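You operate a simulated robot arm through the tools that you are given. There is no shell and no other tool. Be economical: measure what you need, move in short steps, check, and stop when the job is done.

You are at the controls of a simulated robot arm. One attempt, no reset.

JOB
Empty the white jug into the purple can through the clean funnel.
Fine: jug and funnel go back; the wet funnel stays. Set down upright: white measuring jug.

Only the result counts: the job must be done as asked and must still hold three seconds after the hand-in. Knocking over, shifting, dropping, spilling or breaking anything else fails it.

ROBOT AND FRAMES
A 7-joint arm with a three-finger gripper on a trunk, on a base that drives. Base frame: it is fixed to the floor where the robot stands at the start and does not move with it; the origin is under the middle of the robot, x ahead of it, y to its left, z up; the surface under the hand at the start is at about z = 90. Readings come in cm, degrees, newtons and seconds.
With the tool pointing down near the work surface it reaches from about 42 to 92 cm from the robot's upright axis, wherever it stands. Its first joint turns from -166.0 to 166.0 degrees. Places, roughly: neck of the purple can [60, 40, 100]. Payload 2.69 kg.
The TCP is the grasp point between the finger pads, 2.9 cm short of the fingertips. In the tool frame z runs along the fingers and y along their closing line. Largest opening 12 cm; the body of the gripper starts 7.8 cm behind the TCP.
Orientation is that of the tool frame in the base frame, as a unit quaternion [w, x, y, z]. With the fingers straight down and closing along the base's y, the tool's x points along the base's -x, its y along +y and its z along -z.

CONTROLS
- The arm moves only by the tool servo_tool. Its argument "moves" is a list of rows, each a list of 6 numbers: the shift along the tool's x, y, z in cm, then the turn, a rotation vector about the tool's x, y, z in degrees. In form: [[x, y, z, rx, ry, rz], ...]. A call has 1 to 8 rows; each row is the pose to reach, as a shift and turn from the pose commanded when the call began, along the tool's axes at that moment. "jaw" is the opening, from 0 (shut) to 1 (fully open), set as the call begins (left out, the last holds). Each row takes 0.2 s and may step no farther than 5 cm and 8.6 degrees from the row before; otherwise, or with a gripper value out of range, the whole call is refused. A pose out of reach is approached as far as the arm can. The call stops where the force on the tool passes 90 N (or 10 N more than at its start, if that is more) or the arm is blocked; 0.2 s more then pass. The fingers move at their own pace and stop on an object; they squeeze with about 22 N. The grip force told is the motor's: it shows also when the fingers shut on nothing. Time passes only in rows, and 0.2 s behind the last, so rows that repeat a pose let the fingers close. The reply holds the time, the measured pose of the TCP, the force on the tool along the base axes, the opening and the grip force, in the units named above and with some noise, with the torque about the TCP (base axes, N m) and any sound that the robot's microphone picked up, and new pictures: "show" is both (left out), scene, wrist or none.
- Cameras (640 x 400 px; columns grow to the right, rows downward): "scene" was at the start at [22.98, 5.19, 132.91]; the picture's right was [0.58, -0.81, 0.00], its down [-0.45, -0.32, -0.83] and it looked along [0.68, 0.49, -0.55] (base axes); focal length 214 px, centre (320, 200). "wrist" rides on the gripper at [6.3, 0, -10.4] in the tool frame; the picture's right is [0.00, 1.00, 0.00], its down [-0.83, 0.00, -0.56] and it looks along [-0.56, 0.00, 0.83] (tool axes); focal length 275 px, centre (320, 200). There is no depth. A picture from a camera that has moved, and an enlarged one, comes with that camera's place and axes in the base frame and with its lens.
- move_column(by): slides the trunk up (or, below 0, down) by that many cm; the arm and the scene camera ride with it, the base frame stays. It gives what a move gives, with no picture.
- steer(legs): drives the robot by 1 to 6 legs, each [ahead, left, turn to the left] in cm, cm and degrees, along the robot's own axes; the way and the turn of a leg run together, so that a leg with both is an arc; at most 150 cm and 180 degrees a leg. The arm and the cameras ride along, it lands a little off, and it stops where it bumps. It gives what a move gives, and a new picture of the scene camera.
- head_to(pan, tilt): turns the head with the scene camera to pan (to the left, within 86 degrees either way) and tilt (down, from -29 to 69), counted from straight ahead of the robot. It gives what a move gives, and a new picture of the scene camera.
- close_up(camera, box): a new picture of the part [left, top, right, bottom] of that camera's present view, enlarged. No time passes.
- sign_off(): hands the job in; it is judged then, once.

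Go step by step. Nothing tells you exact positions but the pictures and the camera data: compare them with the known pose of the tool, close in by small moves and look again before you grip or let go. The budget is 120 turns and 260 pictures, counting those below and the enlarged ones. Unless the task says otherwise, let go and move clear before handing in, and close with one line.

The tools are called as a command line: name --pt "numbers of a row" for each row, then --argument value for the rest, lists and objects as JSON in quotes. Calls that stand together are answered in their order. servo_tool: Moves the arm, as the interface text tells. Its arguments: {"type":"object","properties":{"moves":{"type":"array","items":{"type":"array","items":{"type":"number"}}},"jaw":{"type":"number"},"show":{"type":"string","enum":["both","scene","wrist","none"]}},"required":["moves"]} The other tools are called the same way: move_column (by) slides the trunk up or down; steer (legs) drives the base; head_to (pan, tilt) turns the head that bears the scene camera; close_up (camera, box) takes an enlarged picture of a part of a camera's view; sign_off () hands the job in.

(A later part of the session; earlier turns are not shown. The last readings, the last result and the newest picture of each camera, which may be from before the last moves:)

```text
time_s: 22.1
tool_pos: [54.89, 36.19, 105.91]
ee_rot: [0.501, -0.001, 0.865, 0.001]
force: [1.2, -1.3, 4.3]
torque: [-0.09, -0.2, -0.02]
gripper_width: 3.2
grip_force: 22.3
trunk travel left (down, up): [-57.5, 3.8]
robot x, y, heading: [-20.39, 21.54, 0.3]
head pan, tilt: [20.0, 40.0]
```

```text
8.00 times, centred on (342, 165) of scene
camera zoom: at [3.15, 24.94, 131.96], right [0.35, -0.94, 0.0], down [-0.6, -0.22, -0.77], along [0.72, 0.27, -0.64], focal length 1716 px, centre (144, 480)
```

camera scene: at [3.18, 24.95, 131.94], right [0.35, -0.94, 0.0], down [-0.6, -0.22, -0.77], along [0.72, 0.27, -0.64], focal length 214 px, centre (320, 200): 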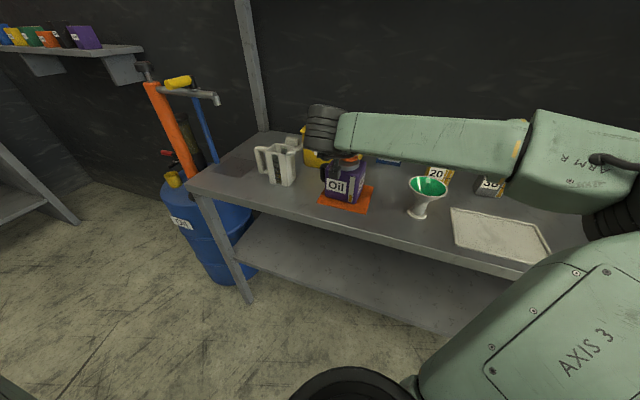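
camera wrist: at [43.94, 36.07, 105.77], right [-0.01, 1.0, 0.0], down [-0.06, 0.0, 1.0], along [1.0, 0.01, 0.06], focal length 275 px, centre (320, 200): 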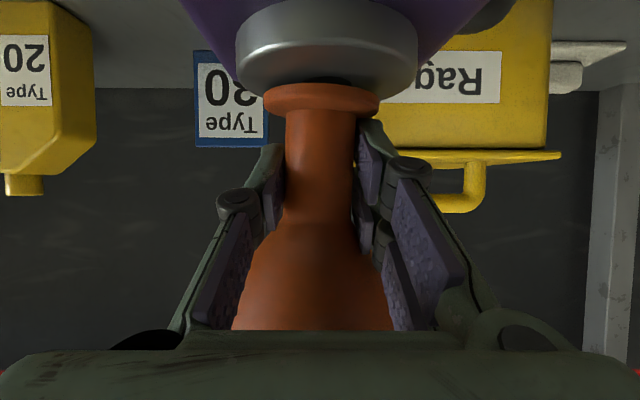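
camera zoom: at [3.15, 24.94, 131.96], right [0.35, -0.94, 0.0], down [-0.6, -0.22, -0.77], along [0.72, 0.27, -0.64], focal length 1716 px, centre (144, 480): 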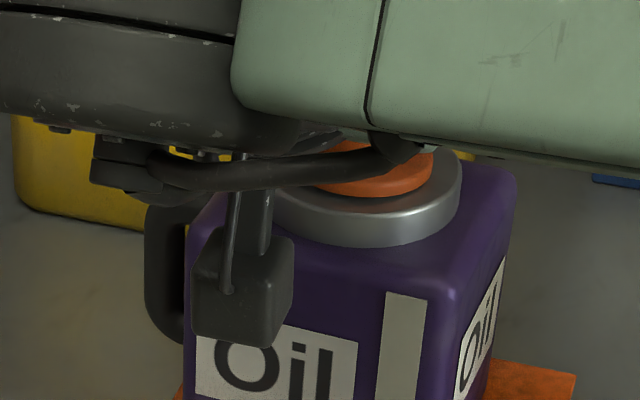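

servo_tool --pt "-0.35 0 -0.2 0 0 0" --pt "-0.23 0 -0.4 0 0 0" --pt "0.05 0 -0.22 0 0 0" --pt "0.14 0 -0.16 0 0 0" --show "none"

close_up --camera "wrist" --box '[200, 0, 440, 150]'

```text
time_s: 23.1
tool_pos: [54.5, 36.27, 105.96]
ee_rot: [0.502, -0.002, 0.865, 0.001]
force: [2.9, 0.4, 10.9]
torque: [-0.2, -0.42, 0.06]
gripper_width: 3.18
grip_force: 22.1
trunk travel left (down, up): [-57.5, 3.8]
robot x, y, heading: [-20.72, 21.95, 0.4]
head pan, tilt: [20.0, 40.0]
```

```text
2.67 times, centred on (320, 75) of wrist
camera zoom: at [42.39, 36.3, 105.52], right [-0.01, 1.0, 0.0], down [-0.07, 0.0, 1.0], along [1.0, 0.01, 0.07], focal length 734 px, centre (320, 533)
```

zoom: 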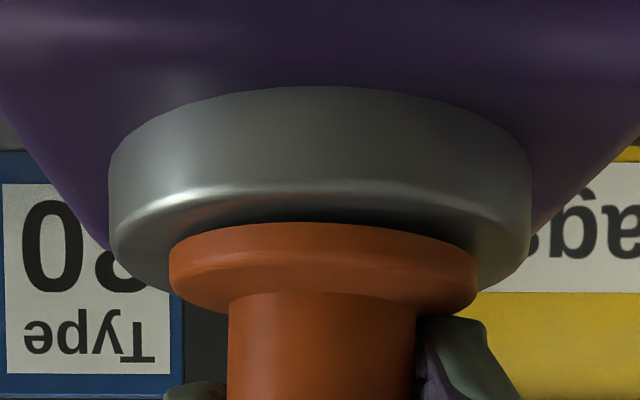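

servo_tool --pt "-0.1 0 -0.06 0 0 0" --pt "-0.1 0 -0.06 0 0 0" --pt "-0.1 0 -0.06 0 0 0" --pt "-0.1 0 -0.06 0 0 0" --pt "-0.1 0 -0.06 0 0 0" --pt "-0.1 0 -0.06 0 0 0" --jaw 1

```text
time_s: 24.6
tool_pos: [54.57, 36.22, 105.61]
ee_rot: [0.499, -0.003, 0.867, 0.002]
force: [-0.1, -0.4, -0.4]
torque: [-0.01, 0.01, 0.04]
gripper_width: 12.0
grip_force: 0.1
trunk travel left (down, up): [-57.5, 3.8]
robot x, y, heading: [-20.23, 21.89, 0.1]
head pan, tilt: [20.0, 40.0]
camera scene: at [3.17, 24.95, 131.94], right [0.35, -0.94, 0.0], down [-0.6, -0.22, -0.77], along [0.72, 0.27, -0.64], focal length 214 px, centre (320, 200)
camera wrist: at [42.42, 36.29, 105.52], right [-0.01, 1.0, 0.0], down [-0.06, 0.0, 1.0], along [1.0, 0.01, 0.06], focal length 275 px, centre (320, 200)
```

scene: 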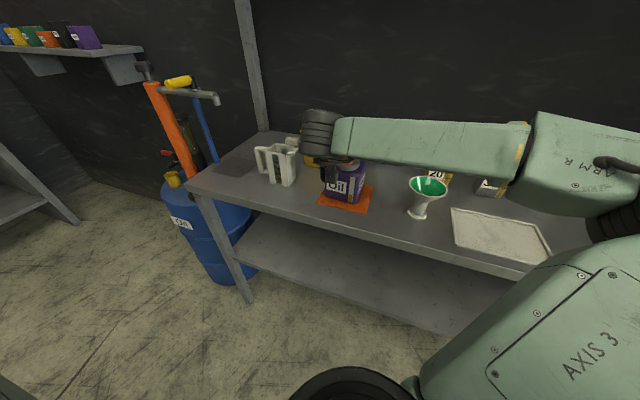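
wrist: 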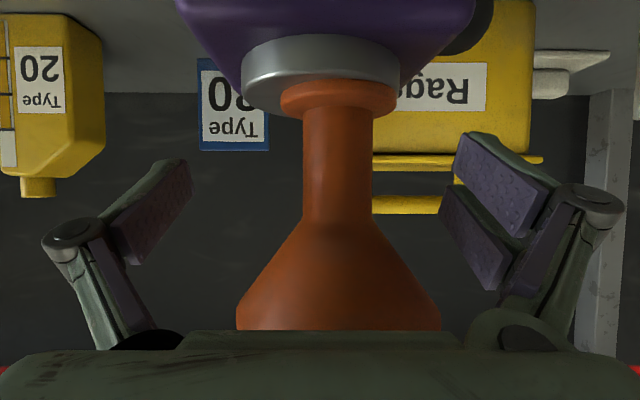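

Opening dragged the funnel about 0.8 cm to +y on the ring. I close gently (partial opening) to nudge it back to centre, without squeezing.

servo_tool --pt "0 0 0 0 0 0" --pt "0 0 0 0 0 0" --pt "0 0 0 0 0 0" --pt "0 0 0 0 0 0" --pt "0 0 0 0 0 0" --jaw 0.42 --show "wrist"

servo_tool --pt "0 0 0 0 0 0" --pt "0 0 0 0 0 0" --jaw 0.36 --show "none"

servo_tool --pt "0 0 0 0 0 0" --pt "0 0 0 0 0 0" --jaw 0.31 --show "wrist"

```text
time_s: 25.8
tool_pos: [54.59, 36.28, 105.73]
ee_rot: [0.5, -0.002, 0.866, 0.001]
force: [-0.5, 0.5, 0.0]
torque: [0.0, 0.01, 0.01]
gripper_width: 5.05
grip_force: 0.0
trunk travel left (down, up): [-57.5, 3.8]
robot x, y, heading: [-20.7, 21.93, 0.5]
head pan, tilt: [20.0, 40.0]
camera wrist: at [42.42, 36.29, 105.52], right [-0.01, 1.0, 0.0], down [-0.06, 0.0, 1.0], along [1.0, 0.01, 0.06], focal length 275 px, centre (320, 200)
```

wrist: 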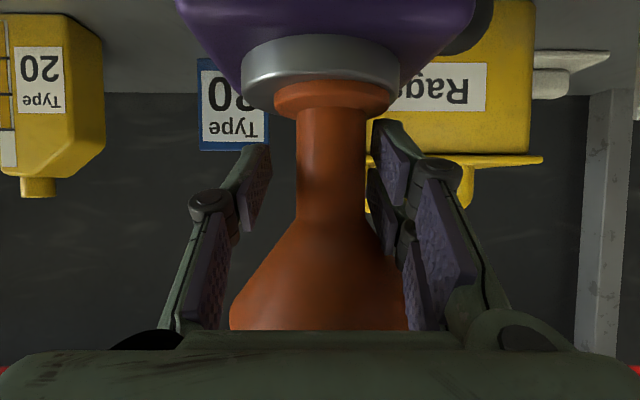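

```text
time_s: 26.4
tool_pos: [54.55, 36.19, 105.79]
ee_rot: [0.499, -0.002, 0.866, 0.001]
force: [-0.3, 0.6, -0.8]
torque: [-0.01, 0.02, -0.03]
gripper_width: 4.32
grip_force: 0.2
trunk travel left (down, up): [-57.5, 3.8]
robot x, y, heading: [-20.67, 21.91, -0.1]
head pan, tilt: [20.0, 40.0]
```

```text
time_s: 26.9
tool_pos: [54.56, 36.37, 105.84]
ee_rot: [0.499, -0.002, 0.867, 0.002]
force: [0.8, -0.5, 0.7]
torque: [-0.04, -0.02, 0.03]
gripper_width: 3.77
grip_force: 0.4
trunk travel left (down, up): [-57.5, 3.8]
robot x, y, heading: [-20.92, 22.4, 0.2]
head pan, tilt: [20.0, 40.0]
camera wrist: at [42.42, 36.29, 105.52], right [-0.01, 1.0, 0.0], down [-0.06, 0.0, 1.0], along [1.0, 0.01, 0.06], focal length 275 px, centre (320, 200)
```

wrist: 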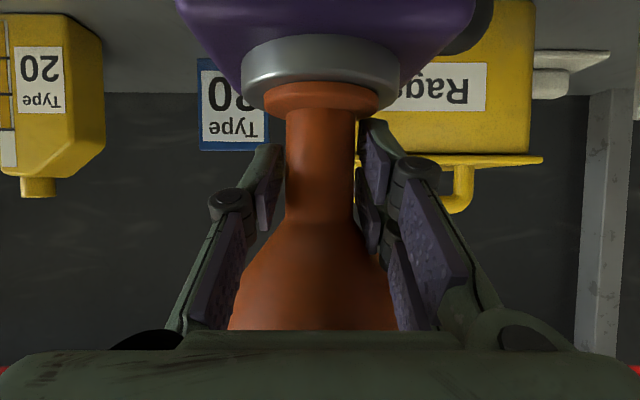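

Centred again. Now I open gradually.

servo_tool --pt "0 0 0 0 0 0" --pt "0 0 0 0 0 0" --jaw 0.37 --show "none"

servo_tool --pt "0 0 0 0 0 0" --pt "0 0 0 0 0 0" --pt "0 0 0 0 0 0" --pt "0 0 0 0 0 0" --pt "0 0 0 0 0 0" --jaw 1 --show "wrist"

close_up --camera "wrist" --box '[200, 0, 440, 150]'

```text
time_s: 27.6
tool_pos: [54.58, 36.19, 105.69]
ee_rot: [0.499, -0.002, 0.866, 0.001]
force: [0.1, -0.2, -0.2]
torque: [-0.01, 0.0, -0.02]
gripper_width: 4.44
grip_force: 0.0
trunk travel left (down, up): [-57.5, 3.8]
robot x, y, heading: [-20.6, 22.0, 0.2]
head pan, tilt: [20.0, 40.0]
```

```text
time_s: 28.8
tool_pos: [54.46, 36.26, 105.89]
ee_rot: [0.499, -0.002, 0.866, 0.001]
force: [-0.2, 0.8, 0.0]
torque: [-0.03, 0.0, -0.03]
gripper_width: 12.0
grip_force: 0.0
trunk travel left (down, up): [-57.5, 3.8]
robot x, y, heading: [-20.72, 21.84, 0.4]
head pan, tilt: [20.0, 40.0]
camera wrist: at [42.42, 36.29, 105.52], right [-0.01, 1.0, 0.0], down [-0.06, 0.0, 1.0], along [1.0, 0.01, 0.06], focal length 275 px, centre (320, 200)
```

wrist: 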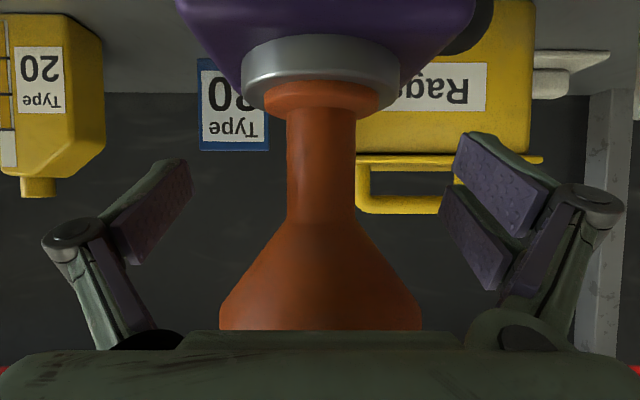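

```text
2.67 times, centred on (320, 75) of wrist
camera zoom: at [42.42, 36.29, 105.52], right [-0.01, 1.0, 0.0], down [-0.06, 0.0, 1.0], along [1.0, 0.01, 0.06], focal length 734 px, centre (320, 533)
```

zoom: 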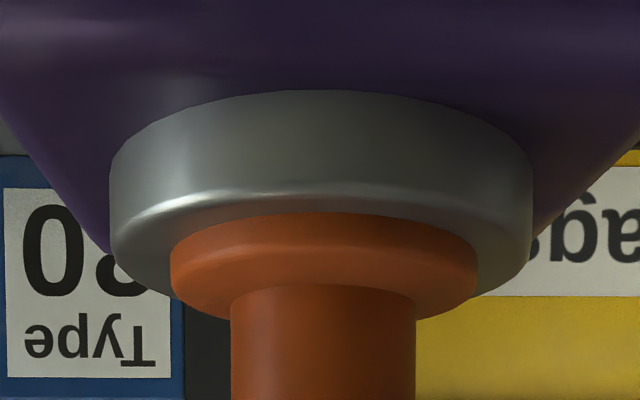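

Seated centred on the ring. I retreat along the fingers.

servo_tool --pt "0 0 -3 0 0 0" --pt "0 0 -7 0 0 0" --pt "0 0 -11 0 0 0" --pt "0 0 -15 0 0 0" --pt "-3 0 -18 0 0 0" --pt "-6 0 -21 0 0 0" --show "wrist"

close_up --camera "scene" --box '[230, 90, 410, 230]'

```text
time_s: 30.1
tool_pos: [39.45, 36.3, 121.32]
ee_rot: [0.499, -0.003, 0.867, 0.001]
force: [0.0, 0.4, -0.1]
torque: [0.01, -0.02, -0.01]
gripper_width: 12.0
grip_force: 0.0
trunk travel left (down, up): [-57.5, 3.8]
robot x, y, heading: [-20.74, 21.79, 0.4]
head pan, tilt: [20.0, 40.0]
camera wrist: at [27.28, 36.35, 121.07], right [-0.01, 1.0, 0.0], down [-0.06, 0.0, 1.0], along [1.0, 0.01, 0.06], focal length 275 px, centre (320, 200)
```

wrist: 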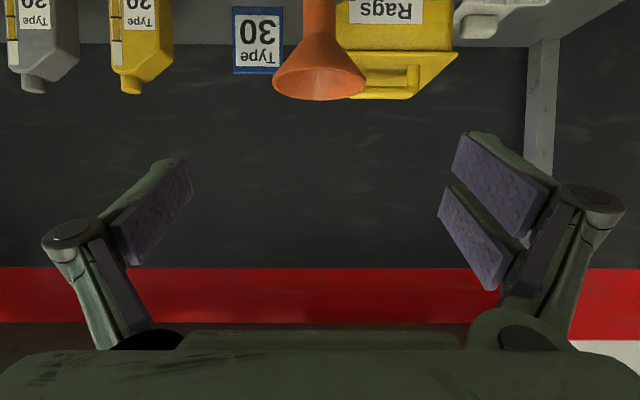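

```text
2.86 times, centred on (320, 160) of scene
camera zoom: at [3.17, 24.96, 131.94], right [0.35, -0.94, 0.0], down [-0.6, -0.22, -0.77], along [0.72, 0.27, -0.64], focal length 613 px, centre (320, 314)
```

zoom: 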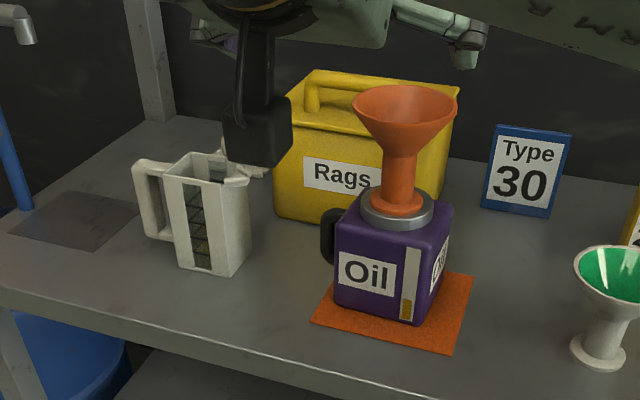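

The funnel stands properly. Next is the jug: I will grip its ±x faces from above with the fingers closing along x, then pour by tilting toward -y. I unpitch the tool and turn it.

servo_tool --pt "-0.3 2 -0.2 0 8.57 0" --pt "-0.6 4 -0.4 0 17.1 0" --pt "-0.9 6 -0.6 0 25.7 0" --pt "-1.2 8 -0.8 0 34.3 0" --pt "-1.5 10 -1 0 42.8 0" --pt "-1.7 12 -1 0 51.4 0" --pt "-1.7 14 -1 0 60 0" --show "none"

servo_tool --pt "0 0 0 0 0 8.5" --pt "0 0 0 0 0 17" --pt "0 0 0 0 0 25.5" --pt "0 0 0 0 0 34" --pt "0 0 0 0 0 42.5" --pt "0 0 0 0 0 51" --pt "0 0 0 0 0 59.5" --show "none"

servo_tool --pt "0 0 0 0 0 8" --pt "0 0 0 0 0 16" --pt "0 0 0 0 0 24" --pt "0 0 0 0 0 30.5"

```text
time_s: 31.8
tool_pos: [38.45, 49.73, 115.0]
ee_rot: [-0.001, -0.002, 1.0, 0.007]
force: [-0.6, 0.1, 0.3]
torque: [0.0, 0.0, 0.02]
gripper_width: 11.99
grip_force: 0.1
out of reach, approached as far as the arm can: row 3, 4, 5, 6, 7
trunk travel left (down, up): [-57.5, 3.8]
robot x, y, heading: [-20.39, 21.83, 0.5]
head pan, tilt: [20.0, 40.0]
```

```text
time_s: 33.4
tool_pos: [38.52, 49.58, 114.65]
ee_rot: [0.0, 0.495, 0.869, 0.002]
force: [0.7, -1.0, 0.4]
torque: [0.01, 0.0, -0.02]
gripper_width: 12.01
grip_force: 0.1
out of reach, approached as far as the arm can: row 1, 2, 3, 4, 5, 6, 7
trunk travel left (down, up): [-57.5, 3.8]
robot x, y, heading: [-20.72, 21.57, 0.4]
head pan, tilt: [20.0, 40.0]
```

```text
time_s: 34.4
tool_pos: [38.75, 49.84, 114.63]
ee_rot: [-0.001, 0.707, 0.707, 0.001]
force: [0.4, -1.1, -0.3]
torque: [-0.01, -0.02, 0.0]
gripper_width: 11.99
grip_force: 0.1
trunk travel left (down, up): [-57.5, 3.8]
robot x, y, heading: [-20.71, 21.87, 0.2]
head pan, tilt: [20.0, 40.0]
camera scene: at [3.17, 24.96, 131.94], right [0.35, -0.94, 0.0], down [-0.6, -0.22, -0.77], along [0.72, 0.27, -0.64], focal length 214 px, centre (320, 200)
camera wrist: at [38.65, 56.1, 124.99], right [1.0, 0.01, 0.0], down [0.01, -0.83, 0.55], along [0.0, -0.55, -0.83], focal length 275 px, centre (320, 200)
```

scene: 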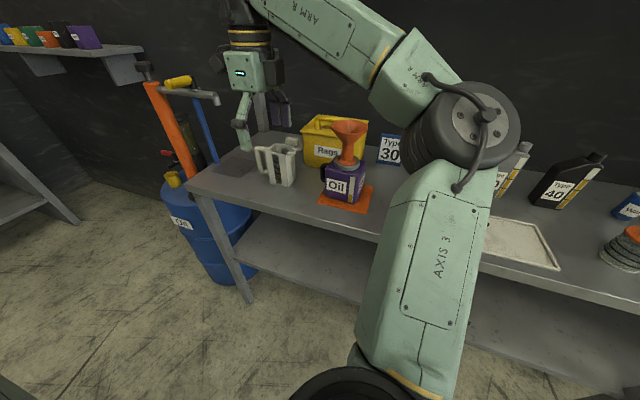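
wrist: 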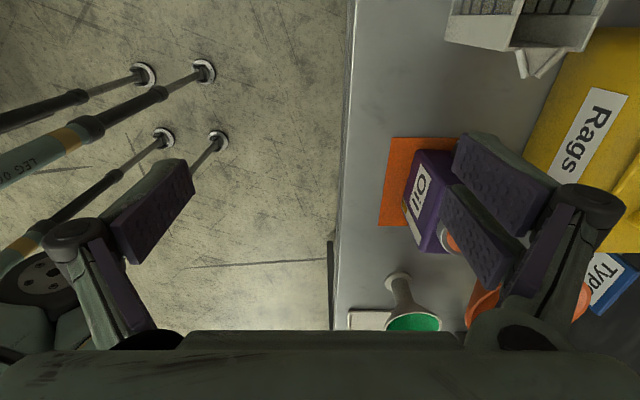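

steer --legs '[[12, 0, 0]]'

servo_tool --pt "2.4 1.4 0 0 0 0" --pt "4.8 2.8 0 0 0 0" --pt "7.2 4.4 0 0 0 0" --pt "7.2 4.4 0 0 0 0" --show "wrist"

```text
time_s: 35.6
tool_pos: [50.87, 49.53, 114.47]
ee_rot: [-0.002, 0.707, 0.707, 0.0]
force: [0.6, 0.3, -0.1]
torque: [-0.03, 0.0, -0.01]
gripper_width: 11.98
grip_force: 0.0
trunk travel left (down, up): [-57.5, 3.8]
robot x, y, heading: [-8.3, 21.69, 0.1]
head pan, tilt: [20.0, 40.0]
camera scene: at [15.3, 24.86, 131.92], right [0.34, -0.94, 0.0], down [-0.6, -0.22, -0.77], along [0.72, 0.26, -0.64], focal length 214 px, centre (320, 200)
```

scene: 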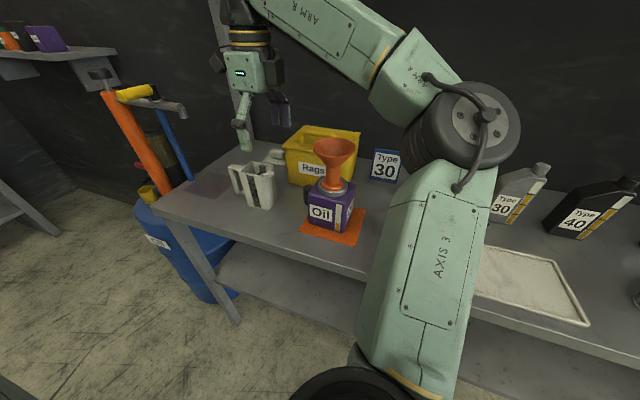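

```text
time_s: 36.6
tool_pos: [54.91, 56.75, 113.96]
ee_rot: [-0.002, 0.707, 0.708, 0.003]
force: [-0.8, 0.1, -0.7]
torque: [0.02, -0.02, 0.01]
gripper_width: 12.0
grip_force: 0.0
out of reach, approached as far as the arm can: row 3, 4
trunk travel left (down, up): [-57.5, 3.8]
robot x, y, heading: [-8.34, 21.86, -0.0]
head pan, tilt: [20.0, 40.0]
camera wrist: at [55.05, 63.03, 124.34], right [1.0, 0.0, 0.0], down [0.0, -0.84, 0.55], along [0.0, -0.55, -0.84], focal length 275 px, centre (320, 200)
```

wrist: 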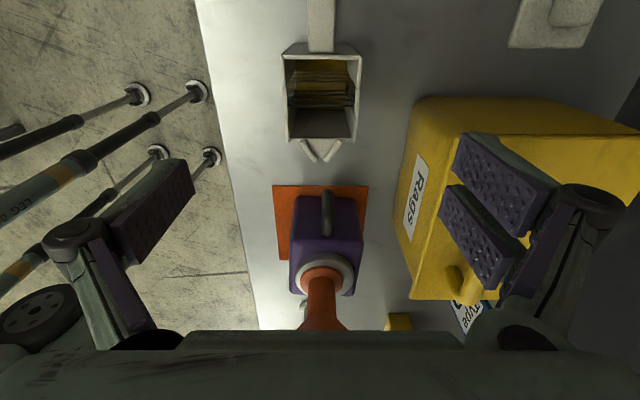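

The jug is right under the hand: body x≈52.2–58.2, y≈54.5–61, spout at -y, amber oil inside. I descend with a slight tilt, fingers straddling the ±x faces.

servo_tool --pt "0.2 0.1 3 0 -3 0" --pt "0.3 0.2 6 0 -6 0" --pt "0.5 0.2 9 0 -8 0" --pt "0.5 0.2 9 0 -8 0"

close_up --camera "scene" --box '[190, 100, 350, 220]'

```text
time_s: 37.6
tool_pos: [55.29, 57.02, 104.76]
ee_rot: [0.048, 0.706, 0.705, -0.048]
force: [-0.9, 0.5, 0.0]
torque: [-0.02, 0.01, 0.02]
gripper_width: 12.01
grip_force: 0.0
trunk travel left (down, up): [-57.5, 3.8]
robot x, y, heading: [-8.36, 21.97, 0.2]
head pan, tilt: [20.0, 40.0]
camera scene: at [15.21, 24.86, 131.94], right [0.34, -0.94, 0.0], down [-0.6, -0.22, -0.77], along [0.72, 0.26, -0.64], focal length 214 px, centre (320, 200)
camera wrist: at [55.35, 64.81, 114.27], right [1.0, 0.0, 0.0], down [0.0, -0.75, 0.66], along [0.0, -0.66, -0.75], focal length 275 px, centre (320, 200)
```

scene: 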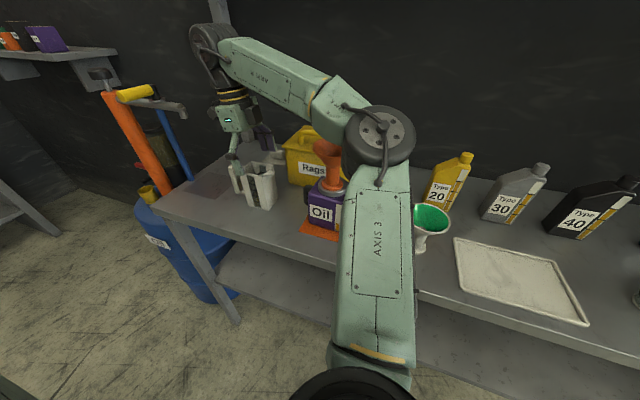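
wrist: 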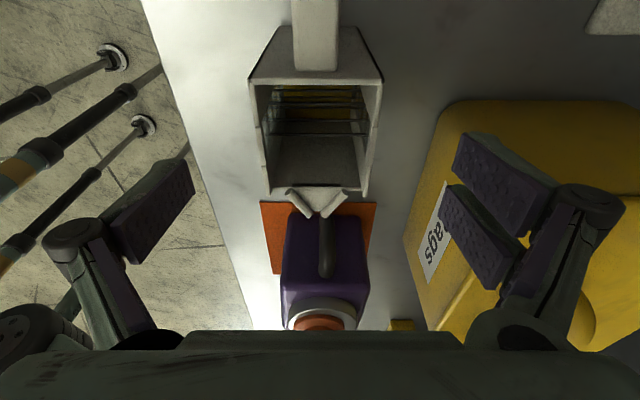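

```text
3.33 times, centred on (270, 160) of scene
camera zoom: at [15.21, 24.86, 131.94], right [0.34, -0.94, 0.0], down [-0.6, -0.22, -0.77], along [0.72, 0.26, -0.64], focal length 715 px, centre (487, 333)
```

zoom: 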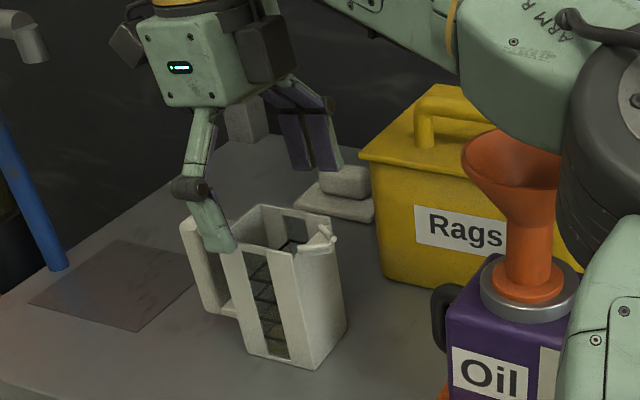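

The elbow would come close to the funnel from this base position. I raise, back off, tuck the arm and re-park the base further left so the arm reaches the jug straight ahead.

servo_tool --pt "0 0 -3 0 2 0" --pt "0 0 -6 0 5 0" --pt "-0.5 0 -8.5 0 8 0" --show "none"

steer --legs '[[-17, 0, 0]]'

servo_tool --pt "-4.5 0 0 0 0 0" --pt "-9 0 0 0 0 0" --pt "-13.5 0 0 0 0 0" --pt "-18 0 0 0 0 0" --pt "-22.5 0 0 0 0 0" --pt "-26 0 0 0 0 0" --show "scene"

```text
time_s: 38.4
tool_pos: [55.52, 57.93, 113.32]
ee_rot: [-0.002, 0.707, 0.707, 0.0]
force: [-0.1, -0.5, -0.7]
torque: [0.02, 0.01, 0.01]
gripper_width: 11.98
grip_force: 0.1
trunk travel left (down, up): [-57.5, 3.8]
robot x, y, heading: [-8.5, 21.81, 0.0]
head pan, tilt: [20.0, 40.0]
```

```text
time_s: 39.9
tool_pos: [37.97, 57.97, 113.23]
ee_rot: [-0.001, 0.707, 0.708, 0.002]
force: [0.6, -0.3, 1.0]
torque: [0.0, -0.03, -0.03]
gripper_width: 11.99
grip_force: 0.1
trunk travel left (down, up): [-57.5, 3.8]
robot x, y, heading: [-26.21, 22.06, 0.0]
head pan, tilt: [20.0, 40.0]
camera scene: at [-2.26, 24.86, 131.96], right [0.34, -0.94, 0.0], down [-0.6, -0.22, -0.77], along [0.72, 0.26, -0.64], focal length 214 px, centre (320, 200)
```

scene: 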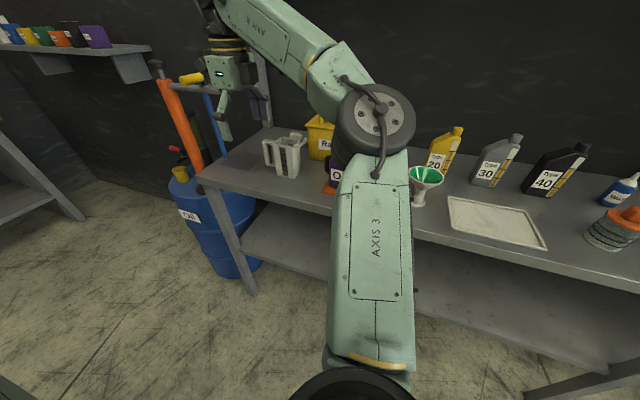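

```text
time_s: 41.3
tool_pos: [38.17, 32.2, 113.19]
ee_rot: [-0.001, 0.707, 0.707, 0.001]
force: [-0.5, 0.4, 0.8]
torque: [0.0, -0.02, 0.03]
gripper_width: 11.98
grip_force: 0.0
trunk travel left (down, up): [-57.5, 3.8]
robot x, y, heading: [-26.07, 22.17, -0.3]
head pan, tilt: [20.0, 40.0]
camera scene: at [-2.2, 24.83, 131.94], right [0.34, -0.94, 0.0], down [-0.6, -0.22, -0.77], along [0.72, 0.26, -0.64], focal length 214 px, centre (320, 200)
```

scene: 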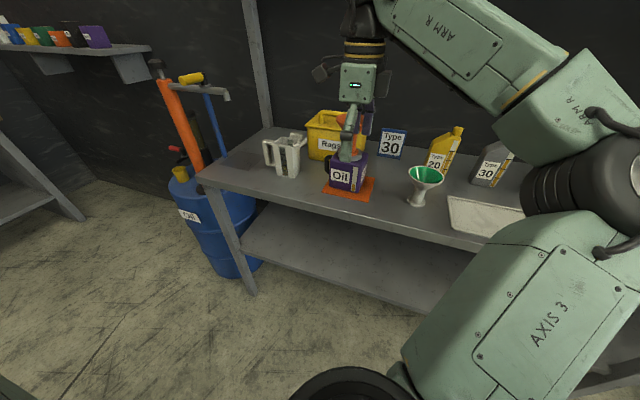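

steer --legs '[[0, 30, 0], [8, 0, 0]]'

```text
time_s: 44.8
tool_pos: [46.25, 61.81, 113.13]
ee_rot: [-0.002, 0.704, 0.71, 0.001]
force: [-0.3, -0.1, 0.2]
torque: [0.0, 0.07, 0.0]
gripper_width: 12.02
grip_force: 0.1
trunk travel left (down, up): [-57.5, 3.8]
robot x, y, heading: [-17.7, 51.01, 0.3]
head pan, tilt: [20.0, 40.0]
camera scene: at [5.98, 54.01, 131.92], right [0.35, -0.94, 0.0], down [-0.6, -0.22, -0.77], along [0.72, 0.27, -0.64], focal length 214 px, centre (320, 200)
```

scene: 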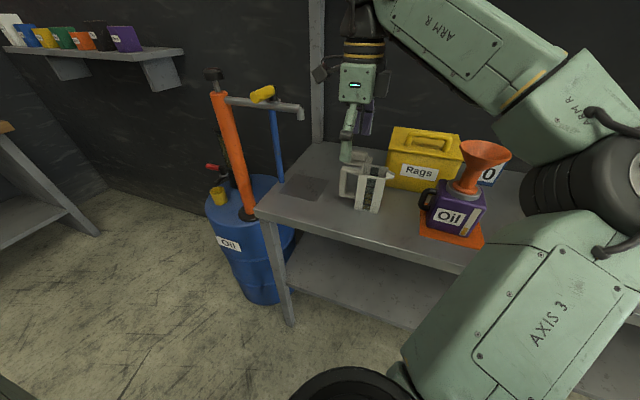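

servo_tool --pt "-1.5 3 0 0 -2 0" --pt "-3 6 0 0 -4 0" --pt "-4.5 9 0 0 -8 0" --pt "-4.5 9 4 0 -8 0" --pt "-4.5 9 8 0 -8 0" --pt "-4.5 9 8 0 -8 0"

head_to --pan 0 --tilt 40

```text
time_s: 46.2
tool_pos: [55.14, 56.95, 105.31]
ee_rot: [0.048, 0.703, 0.708, -0.048]
force: [0.3, -0.5, 0.0]
torque: [0.03, 0.01, -0.04]
gripper_width: 12.02
grip_force: 0.1
out of reach, approached as far as the arm can: row 2, 3
trunk travel left (down, up): [-57.5, 3.8]
robot x, y, heading: [-17.86, 51.03, 0.4]
head pan, tilt: [20.0, 40.0]
camera scene: at [5.88, 54.01, 131.94], right [0.35, -0.94, 0.0], down [-0.6, -0.22, -0.77], along [0.72, 0.27, -0.64], focal length 214 px, centre (320, 200)
camera wrist: at [55.15, 64.68, 114.7], right [1.0, 0.01, 0.0], down [0.01, -0.75, 0.66], along [0.01, -0.66, -0.75], focal length 275 px, centre (320, 200)
```

scene: 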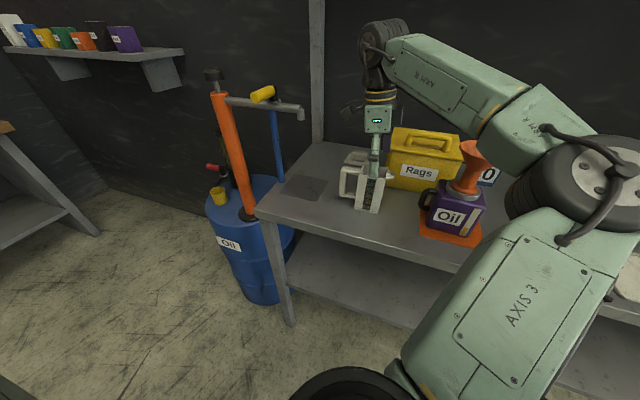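
wrist: 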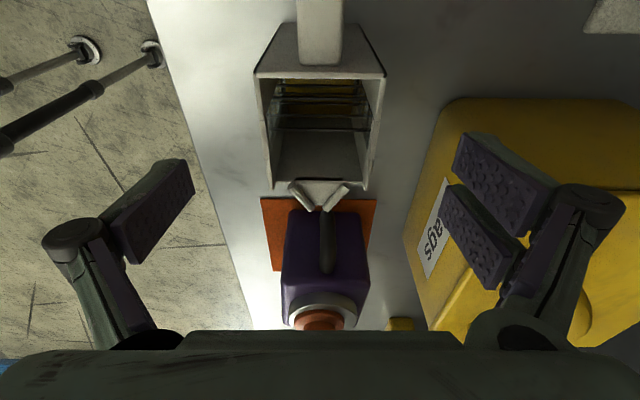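

```text
time_s: 47.0
tool_pos: [55.21, 56.92, 105.24]
ee_rot: [0.048, 0.703, 0.708, -0.049]
force: [0.4, 0.2, -0.4]
torque: [0.0, 0.02, 0.02]
gripper_width: 12.01
grip_force: 0.1
trunk travel left (down, up): [-57.5, 3.8]
robot x, y, heading: [-17.88, 50.97, 0.2]
head pan, tilt: [0.0, 40.0]
camera scene: at [6.42, 51.11, 131.94], right [0.01, -1.0, 0.0], down [-0.64, 0.0, -0.77], along [0.77, 0.01, -0.64], focal length 214 px, centre (320, 200)
```

scene: 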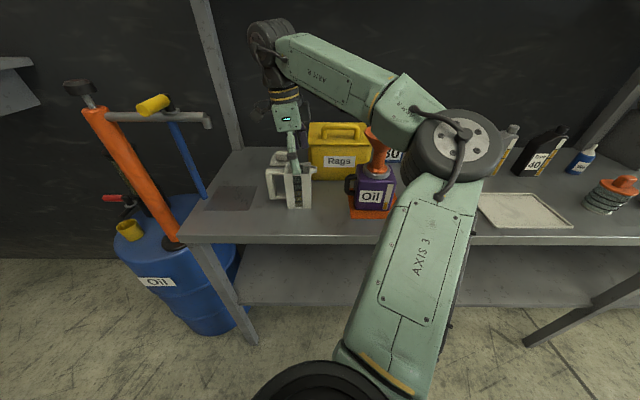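

The forearm clears the funnel by about 3 cm sideways. I lower the whole arm with the column so that nothing shifts sideways.

move_column --by -5

servo_tool --pt "0 0 0 0 0 0"

close_up --camera "scene" --box '[240, 80, 480, 240]'

```text
time_s: 47.9
tool_pos: [55.04, 56.9, 100.21]
ee_rot: [0.049, 0.702, 0.708, -0.048]
force: [0.3, 0.8, -0.1]
torque: [-0.01, -0.02, -0.02]
gripper_width: 11.99
grip_force: 0.0
trunk travel left (down, up): [-52.5, 8.8]
robot x, y, heading: [-17.85, 51.47, 0.8]
head pan, tilt: [0.0, 40.0]
```

```text
time_s: 48.3
tool_pos: [55.15, 56.85, 100.33]
ee_rot: [0.048, 0.703, 0.708, -0.049]
force: [-0.2, 0.3, -0.2]
torque: [0.02, 0.02, -0.03]
gripper_width: 12.01
grip_force: 0.0
trunk travel left (down, up): [-52.5, 8.8]
robot x, y, heading: [-17.65, 51.11, 0.4]
head pan, tilt: [0.0, 40.0]
camera scene: at [6.42, 51.1, 126.94], right [0.01, -1.0, 0.0], down [-0.64, 0.0, -0.77], along [0.77, 0.0, -0.64], focal length 214 px, centre (320, 200)
camera wrist: at [55.16, 64.68, 109.72], right [1.0, 0.01, 0.0], down [0.01, -0.75, 0.66], along [0.01, -0.66, -0.75], focal length 275 px, centre (320, 200)
```

scene: 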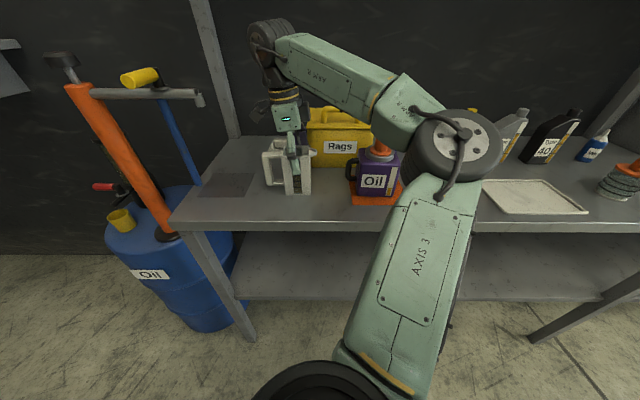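
wrist: 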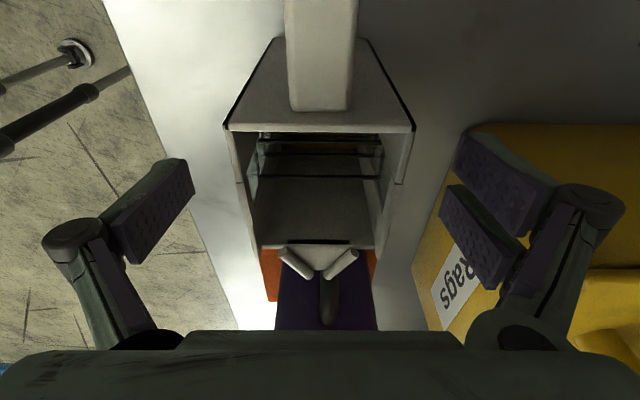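

```text
2.50 times, centred on (360, 160) of scene
camera zoom: at [6.42, 51.1, 126.94], right [0.01, -1.0, 0.0], down [-0.64, 0.0, -0.77], along [0.77, 0.0, -0.64], focal length 536 px, centre (220, 300)
```

zoom: 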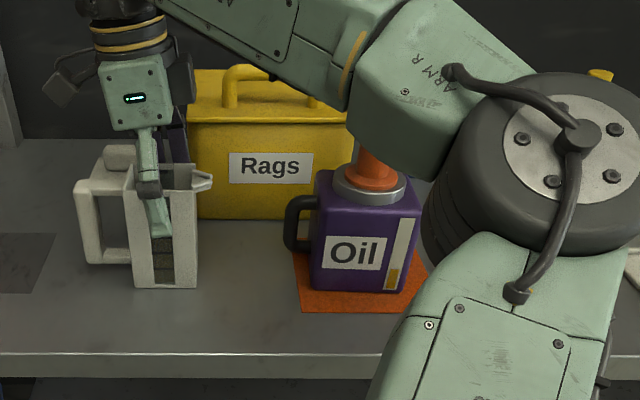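

The forearm is too near the funnel for comfort. I go back up, tuck, and re-park further back and left so the arm is straighter.

move_column --by 5

servo_tool --pt "0 0 -4 0 0 0" --pt "0 0 -7.5 0 4 0" --pt "0 -3.5 -7.5 0 8 0" --pt "-2 -8 -7.5 0 8 0" --pt "-5 -12 -7.5 0 8 0" --pt "-9 -13 -7.5 0 8 0" --pt "-12 -13 -7.5 0 8 0" --show "scene"

steer --legs '[[-9, 0, 0], [0, 11, 0]]'

```text
time_s: 49.2
tool_pos: [55.1, 56.87, 105.22]
ee_rot: [0.048, 0.703, 0.708, -0.048]
force: [0.4, 0.1, -0.8]
torque: [0.0, -0.02, 0.02]
gripper_width: 12.04
grip_force: 0.0
trunk travel left (down, up): [-57.5, 3.8]
robot x, y, heading: [-17.95, 51.14, 0.4]
head pan, tilt: [0.0, 40.0]
```

```text
time_s: 50.9
tool_pos: [42.36, 45.83, 114.4]
ee_rot: [-0.001, 0.704, 0.71, 0.002]
force: [-0.1, 0.0, 0.7]
torque: [0.03, 0.01, 0.0]
gripper_width: 12.0
grip_force: 0.1
trunk travel left (down, up): [-57.5, 3.8]
robot x, y, heading: [-17.83, 51.08, 0.7]
head pan, tilt: [0.0, 40.0]
camera scene: at [6.41, 51.09, 131.94], right [0.01, -1.0, 0.0], down [-0.64, 0.0, -0.77], along [0.77, 0.0, -0.64], focal length 214 px, centre (320, 200)
```

scene: 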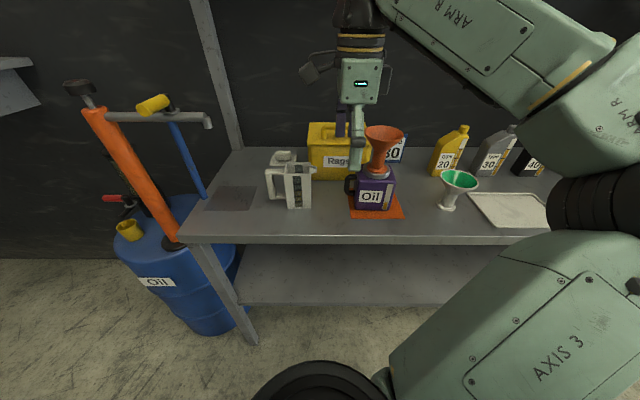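

```text
time_s: 53.1
tool_pos: [33.28, 56.72, 114.44]
ee_rot: [-0.002, 0.705, 0.709, 0.001]
force: [-0.1, 0.5, -0.4]
torque: [0.01, 0.01, 0.03]
gripper_width: 12.01
grip_force: 0.0
trunk travel left (down, up): [-57.5, 3.8]
robot x, y, heading: [-27.03, 61.94, 0.1]
head pan, tilt: [0.0, 40.0]
camera scene: at [-2.71, 62.03, 131.94], right [0.01, -1.0, 0.0], down [-0.64, 0.0, -0.77], along [0.77, 0.0, -0.64], focal length 214 px, centre (320, 200)
```

scene: 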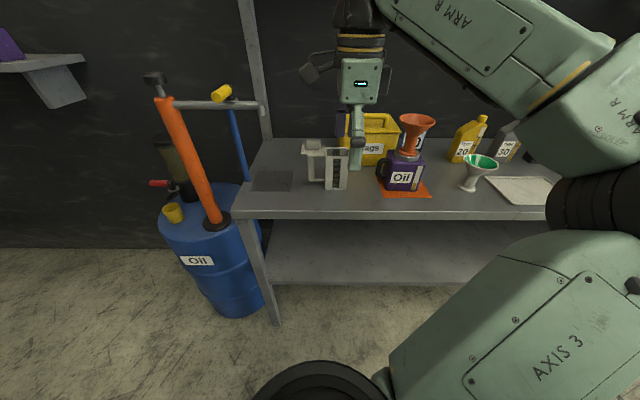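

servo_tool --pt "0 4.4 1.5 0 0 0" --pt "0.1 8.8 3 0 0 0" --pt "0.1 13.2 4.5 0 0 0" --pt "0.2 17.6 6 0 0 0" --pt "0.3 21.9 6.5 0 -4 0" --pt "0.3 21.9 9 0 -8 0" --pt "0.3 21.9 9 0 -8 0"

close_up --camera "scene" --box '[260, 80, 500, 240]'

```text
time_s: 54.7
tool_pos: [54.92, 57.4, 105.32]
ee_rot: [0.049, 0.703, 0.708, -0.048]
force: [0.9, 0.0, 0.7]
torque: [-0.02, -0.04, 0.03]
gripper_width: 12.02
grip_force: 0.1
trunk travel left (down, up): [-57.5, 3.8]
robot x, y, heading: [-26.96, 61.73, 0.2]
head pan, tilt: [0.0, 40.0]
camera scene: at [-2.71, 62.0, 131.94], right [0.01, -1.0, 0.0], down [-0.64, 0.0, -0.77], along [0.77, 0.0, -0.64], focal length 214 px, centre (320, 200)
camera wrist: at [55.01, 65.12, 114.79], right [1.0, 0.01, 0.0], down [0.01, -0.75, 0.66], along [0.01, -0.66, -0.75], focal length 275 px, centre (320, 200)
```

scene: 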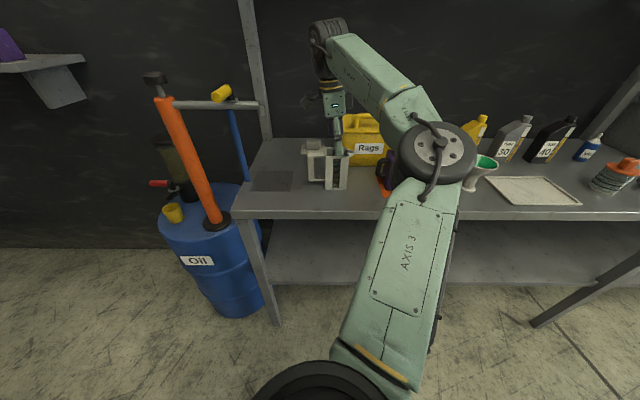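
wrist: 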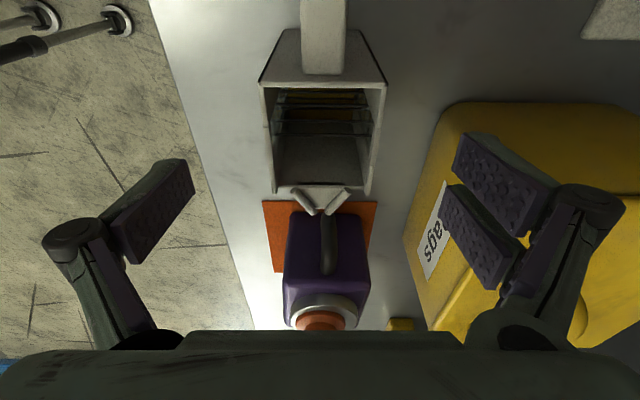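

```text
2.50 times, centred on (380, 160) of scene
camera zoom: at [-2.71, 62.0, 131.94], right [0.01, -1.0, 0.0], down [-0.64, 0.0, -0.77], along [0.77, 0.0, -0.64], focal length 536 px, centre (170, 300)
```

zoom: 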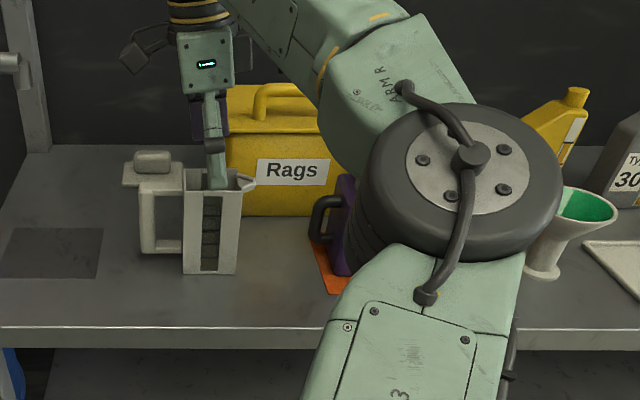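

Now the arm clears the funnel well. I lower with the column to the grip height.

move_column --by -8.3

servo_tool --pt "0 0.1 0 0 0 0"

close_up --camera "scene" --box '[280, 100, 400, 200]'

```text
time_s: 55.9
tool_pos: [54.93, 57.39, 97.07]
ee_rot: [0.049, 0.703, 0.708, -0.048]
force: [0.0, -0.8, -0.1]
torque: [-0.01, -0.02, -0.01]
gripper_width: 11.99
grip_force: 0.1
trunk travel left (down, up): [-49.2, 12.1]
robot x, y, heading: [-26.95, 61.83, 0.4]
head pan, tilt: [0.0, 40.0]
```

```text
time_s: 56.3
tool_pos: [55.11, 57.54, 96.93]
ee_rot: [0.048, 0.703, 0.708, -0.049]
force: [-0.3, -0.3, 0.4]
torque: [0.01, 0.01, 0.01]
gripper_width: 12.02
grip_force: 0.0
trunk travel left (down, up): [-49.2, 12.1]
robot x, y, heading: [-26.63, 61.77, 0.4]
head pan, tilt: [0.0, 40.0]
camera scene: at [-2.71, 62.0, 123.64], right [0.01, -1.0, 0.0], down [-0.64, 0.0, -0.77], along [0.77, 0.0, -0.64], focal length 214 px, centre (320, 200)
camera wrist: at [55.08, 65.19, 106.47], right [1.0, 0.01, 0.0], down [0.01, -0.75, 0.66], along [0.01, -0.66, -0.75], focal length 275 px, centre (320, 200)
```

scene: 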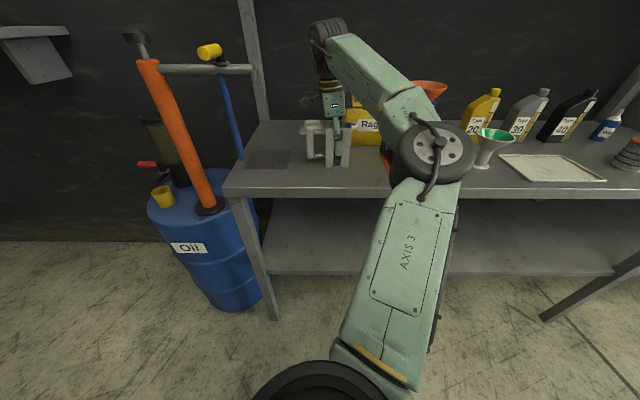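
wrist: 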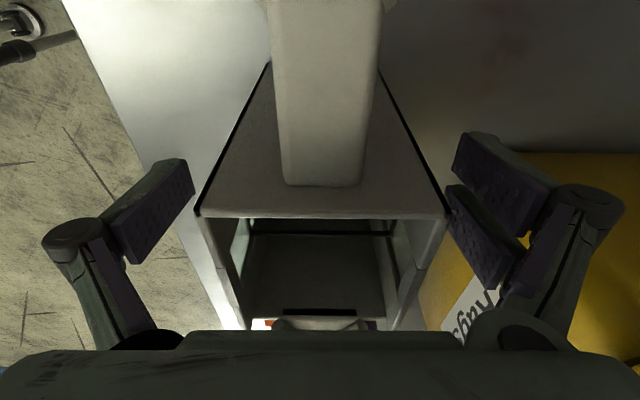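

```text
4.00 times, centred on (340, 150) of scene
camera zoom: at [-2.71, 62.0, 123.64], right [0.01, -1.0, 0.0], down [-0.64, 0.0, -0.77], along [0.77, 0.0, -0.64], focal length 858 px, centre (240, 400)
```

zoom: 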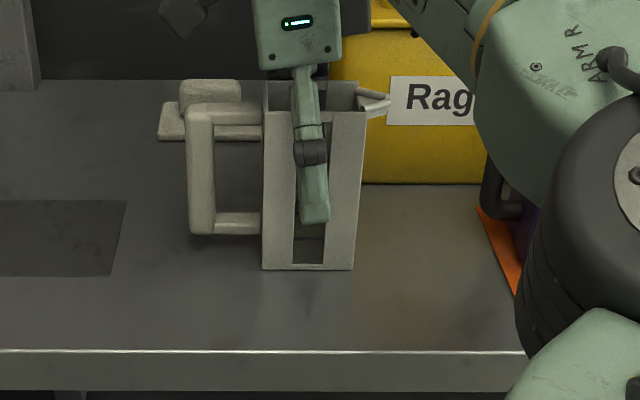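

Fingers straddle the jug's gauge faces nicely. I close the gripper.

servo_tool --pt "0 0 0 0 0 0" --pt "0 0 0 0 0 0" --pt "0 0 0 0 0 0" --pt "0 0 0 0 0 0" --pt "0 0 0 0 0 0" --pt "0 0 0 0 0 0" --pt "0 0 0 0 0 0" --jaw 0 --show "wrist"

```text
time_s: 57.9
tool_pos: [55.07, 57.46, 97.16]
ee_rot: [0.049, 0.703, 0.708, -0.048]
force: [0.8, 0.5, 1.8]
torque: [0.04, -0.17, -0.02]
gripper_width: 5.97
grip_force: 22.1
trunk travel left (down, up): [-49.2, 12.1]
robot x, y, heading: [-27.24, 62.07, 0.3]
head pan, tilt: [0.0, 40.0]
camera wrist: at [55.09, 65.19, 106.49], right [1.0, 0.01, 0.0], down [0.01, -0.75, 0.66], along [0.01, -0.66, -0.75], focal length 275 px, centre (320, 200)
```

wrist: 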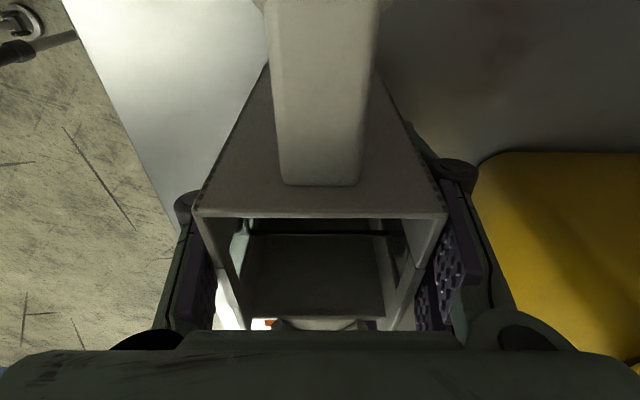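

Jug gripped (5.97 cm). I lift it straight up with the column, then retract it in front of the bench items.

move_column --by 1.5

move_column --by 10.5

servo_tool --pt "0 -3 0 0 0 0" --pt "0 -6 0 0 0 0" --pt "0 -9 0 0 0 0" --pt "0 -12 0 0 0 0" --pt "0 -15 0 0 0 0" --pt "0 -17 0 0 0 0"

```text
time_s: 58.5
tool_pos: [55.01, 57.48, 98.65]
ee_rot: [0.048, 0.704, 0.707, -0.048]
force: [0.5, -0.2, -2.6]
torque: [0.01, 0.04, -0.03]
gripper_width: 5.98
grip_force: 22.8
trunk travel left (down, up): [-50.7, 10.6]
robot x, y, heading: [-27.25, 62.0, 0.2]
head pan, tilt: [0.0, 40.0]
```

```text
time_s: 59.9
tool_pos: [55.17, 57.49, 109.01]
ee_rot: [0.048, 0.703, 0.708, -0.048]
force: [0.2, 0.3, -2.0]
torque: [0.03, 0.02, -0.01]
gripper_width: 5.97
grip_force: 22.0
trunk travel left (down, up): [-61.2, 0.1]
robot x, y, heading: [-27.04, 61.68, 0.5]
head pan, tilt: [0.0, 40.0]
```

```text
time_s: 61.2
tool_pos: [38.19, 57.19, 108.94]
ee_rot: [0.048, 0.703, 0.708, -0.048]
force: [0.8, 0.6, -1.6]
torque: [0.01, 0.01, 0.01]
gripper_width: 5.97
grip_force: 21.9
trunk travel left (down, up): [-61.2, 0.1]
robot x, y, heading: [-27.07, 61.7, 0.3]
head pan, tilt: [0.0, 40.0]
camera scene: at [-2.71, 61.99, 135.64], right [0.01, -1.0, 0.0], down [-0.64, 0.0, -0.77], along [0.77, 0.0, -0.64], focal length 214 px, centre (320, 200)
camera wrist: at [38.21, 64.97, 118.49], right [1.0, 0.01, 0.0], down [0.01, -0.75, 0.66], along [0.01, -0.66, -0.75], focal length 275 px, centre (320, 200)
```

scene: 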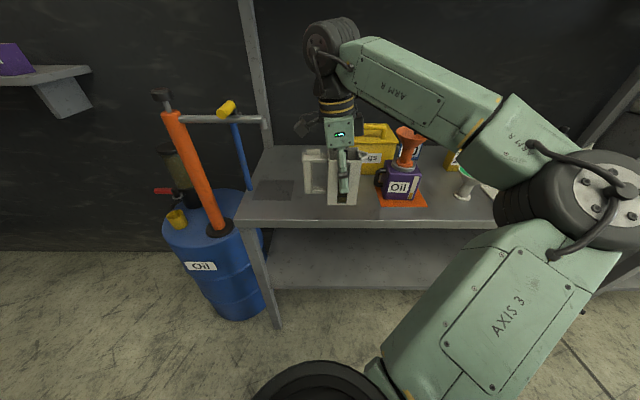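
wrist: 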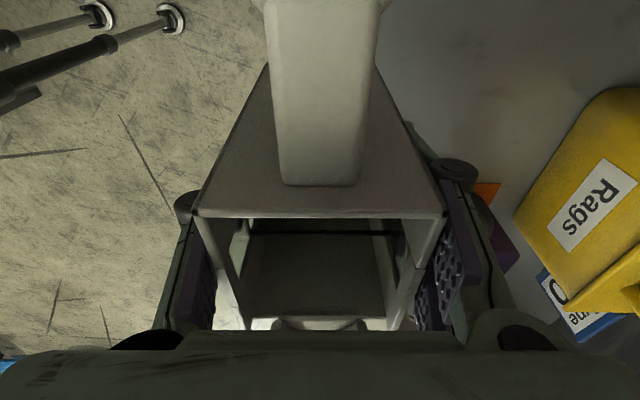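

steer --legs '[[0, -30, 0]]'

head_to --pan 10 --tilt 35

```text
time_s: 64.2
tool_pos: [38.49, 27.81, 109.09]
ee_rot: [0.048, 0.701, 0.71, -0.049]
force: [1.0, 0.2, -2.2]
torque: [0.01, 0.01, -0.01]
gripper_width: 5.94
grip_force: 22.4
trunk travel left (down, up): [-61.2, 0.1]
robot x, y, heading: [-26.61, 31.59, 0.8]
head pan, tilt: [0.0, 40.0]
camera scene: at [-2.42, 32.32, 135.64], right [0.01, -1.0, 0.0], down [-0.64, -0.01, -0.77], along [0.77, 0.01, -0.64], focal length 214 px, centre (320, 200)
```

scene: 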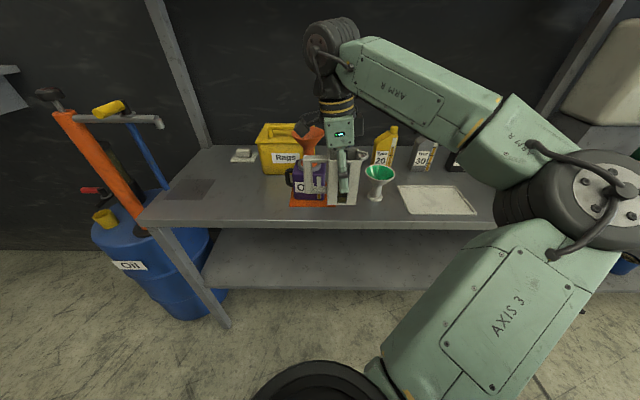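

```text
time_s: 64.9
tool_pos: [38.62, 27.66, 109.01]
ee_rot: [0.047, 0.701, 0.71, -0.049]
force: [-0.1, -0.3, -1.6]
torque: [0.04, 0.0, -0.01]
gripper_width: 5.96
grip_force: 22.2
trunk travel left (down, up): [-61.2, 0.1]
robot x, y, heading: [-26.81, 32.0, 0.5]
head pan, tilt: [10.0, 35.0]
camera scene: at [-2.27, 33.87, 136.39], right [0.18, -0.98, 0.0], down [-0.56, -0.11, -0.82], along [0.8, 0.15, -0.57], focal length 214 px, centre (320, 200)
```

scene: 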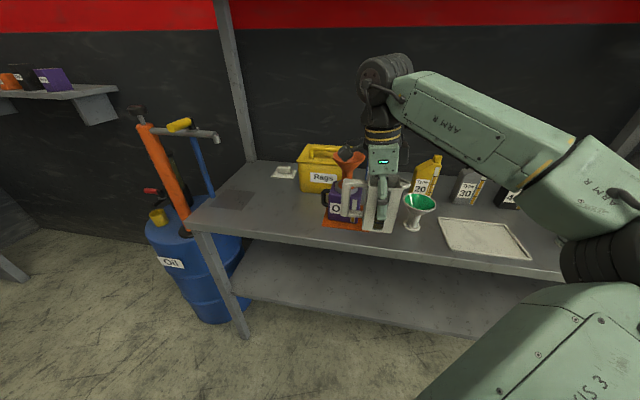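

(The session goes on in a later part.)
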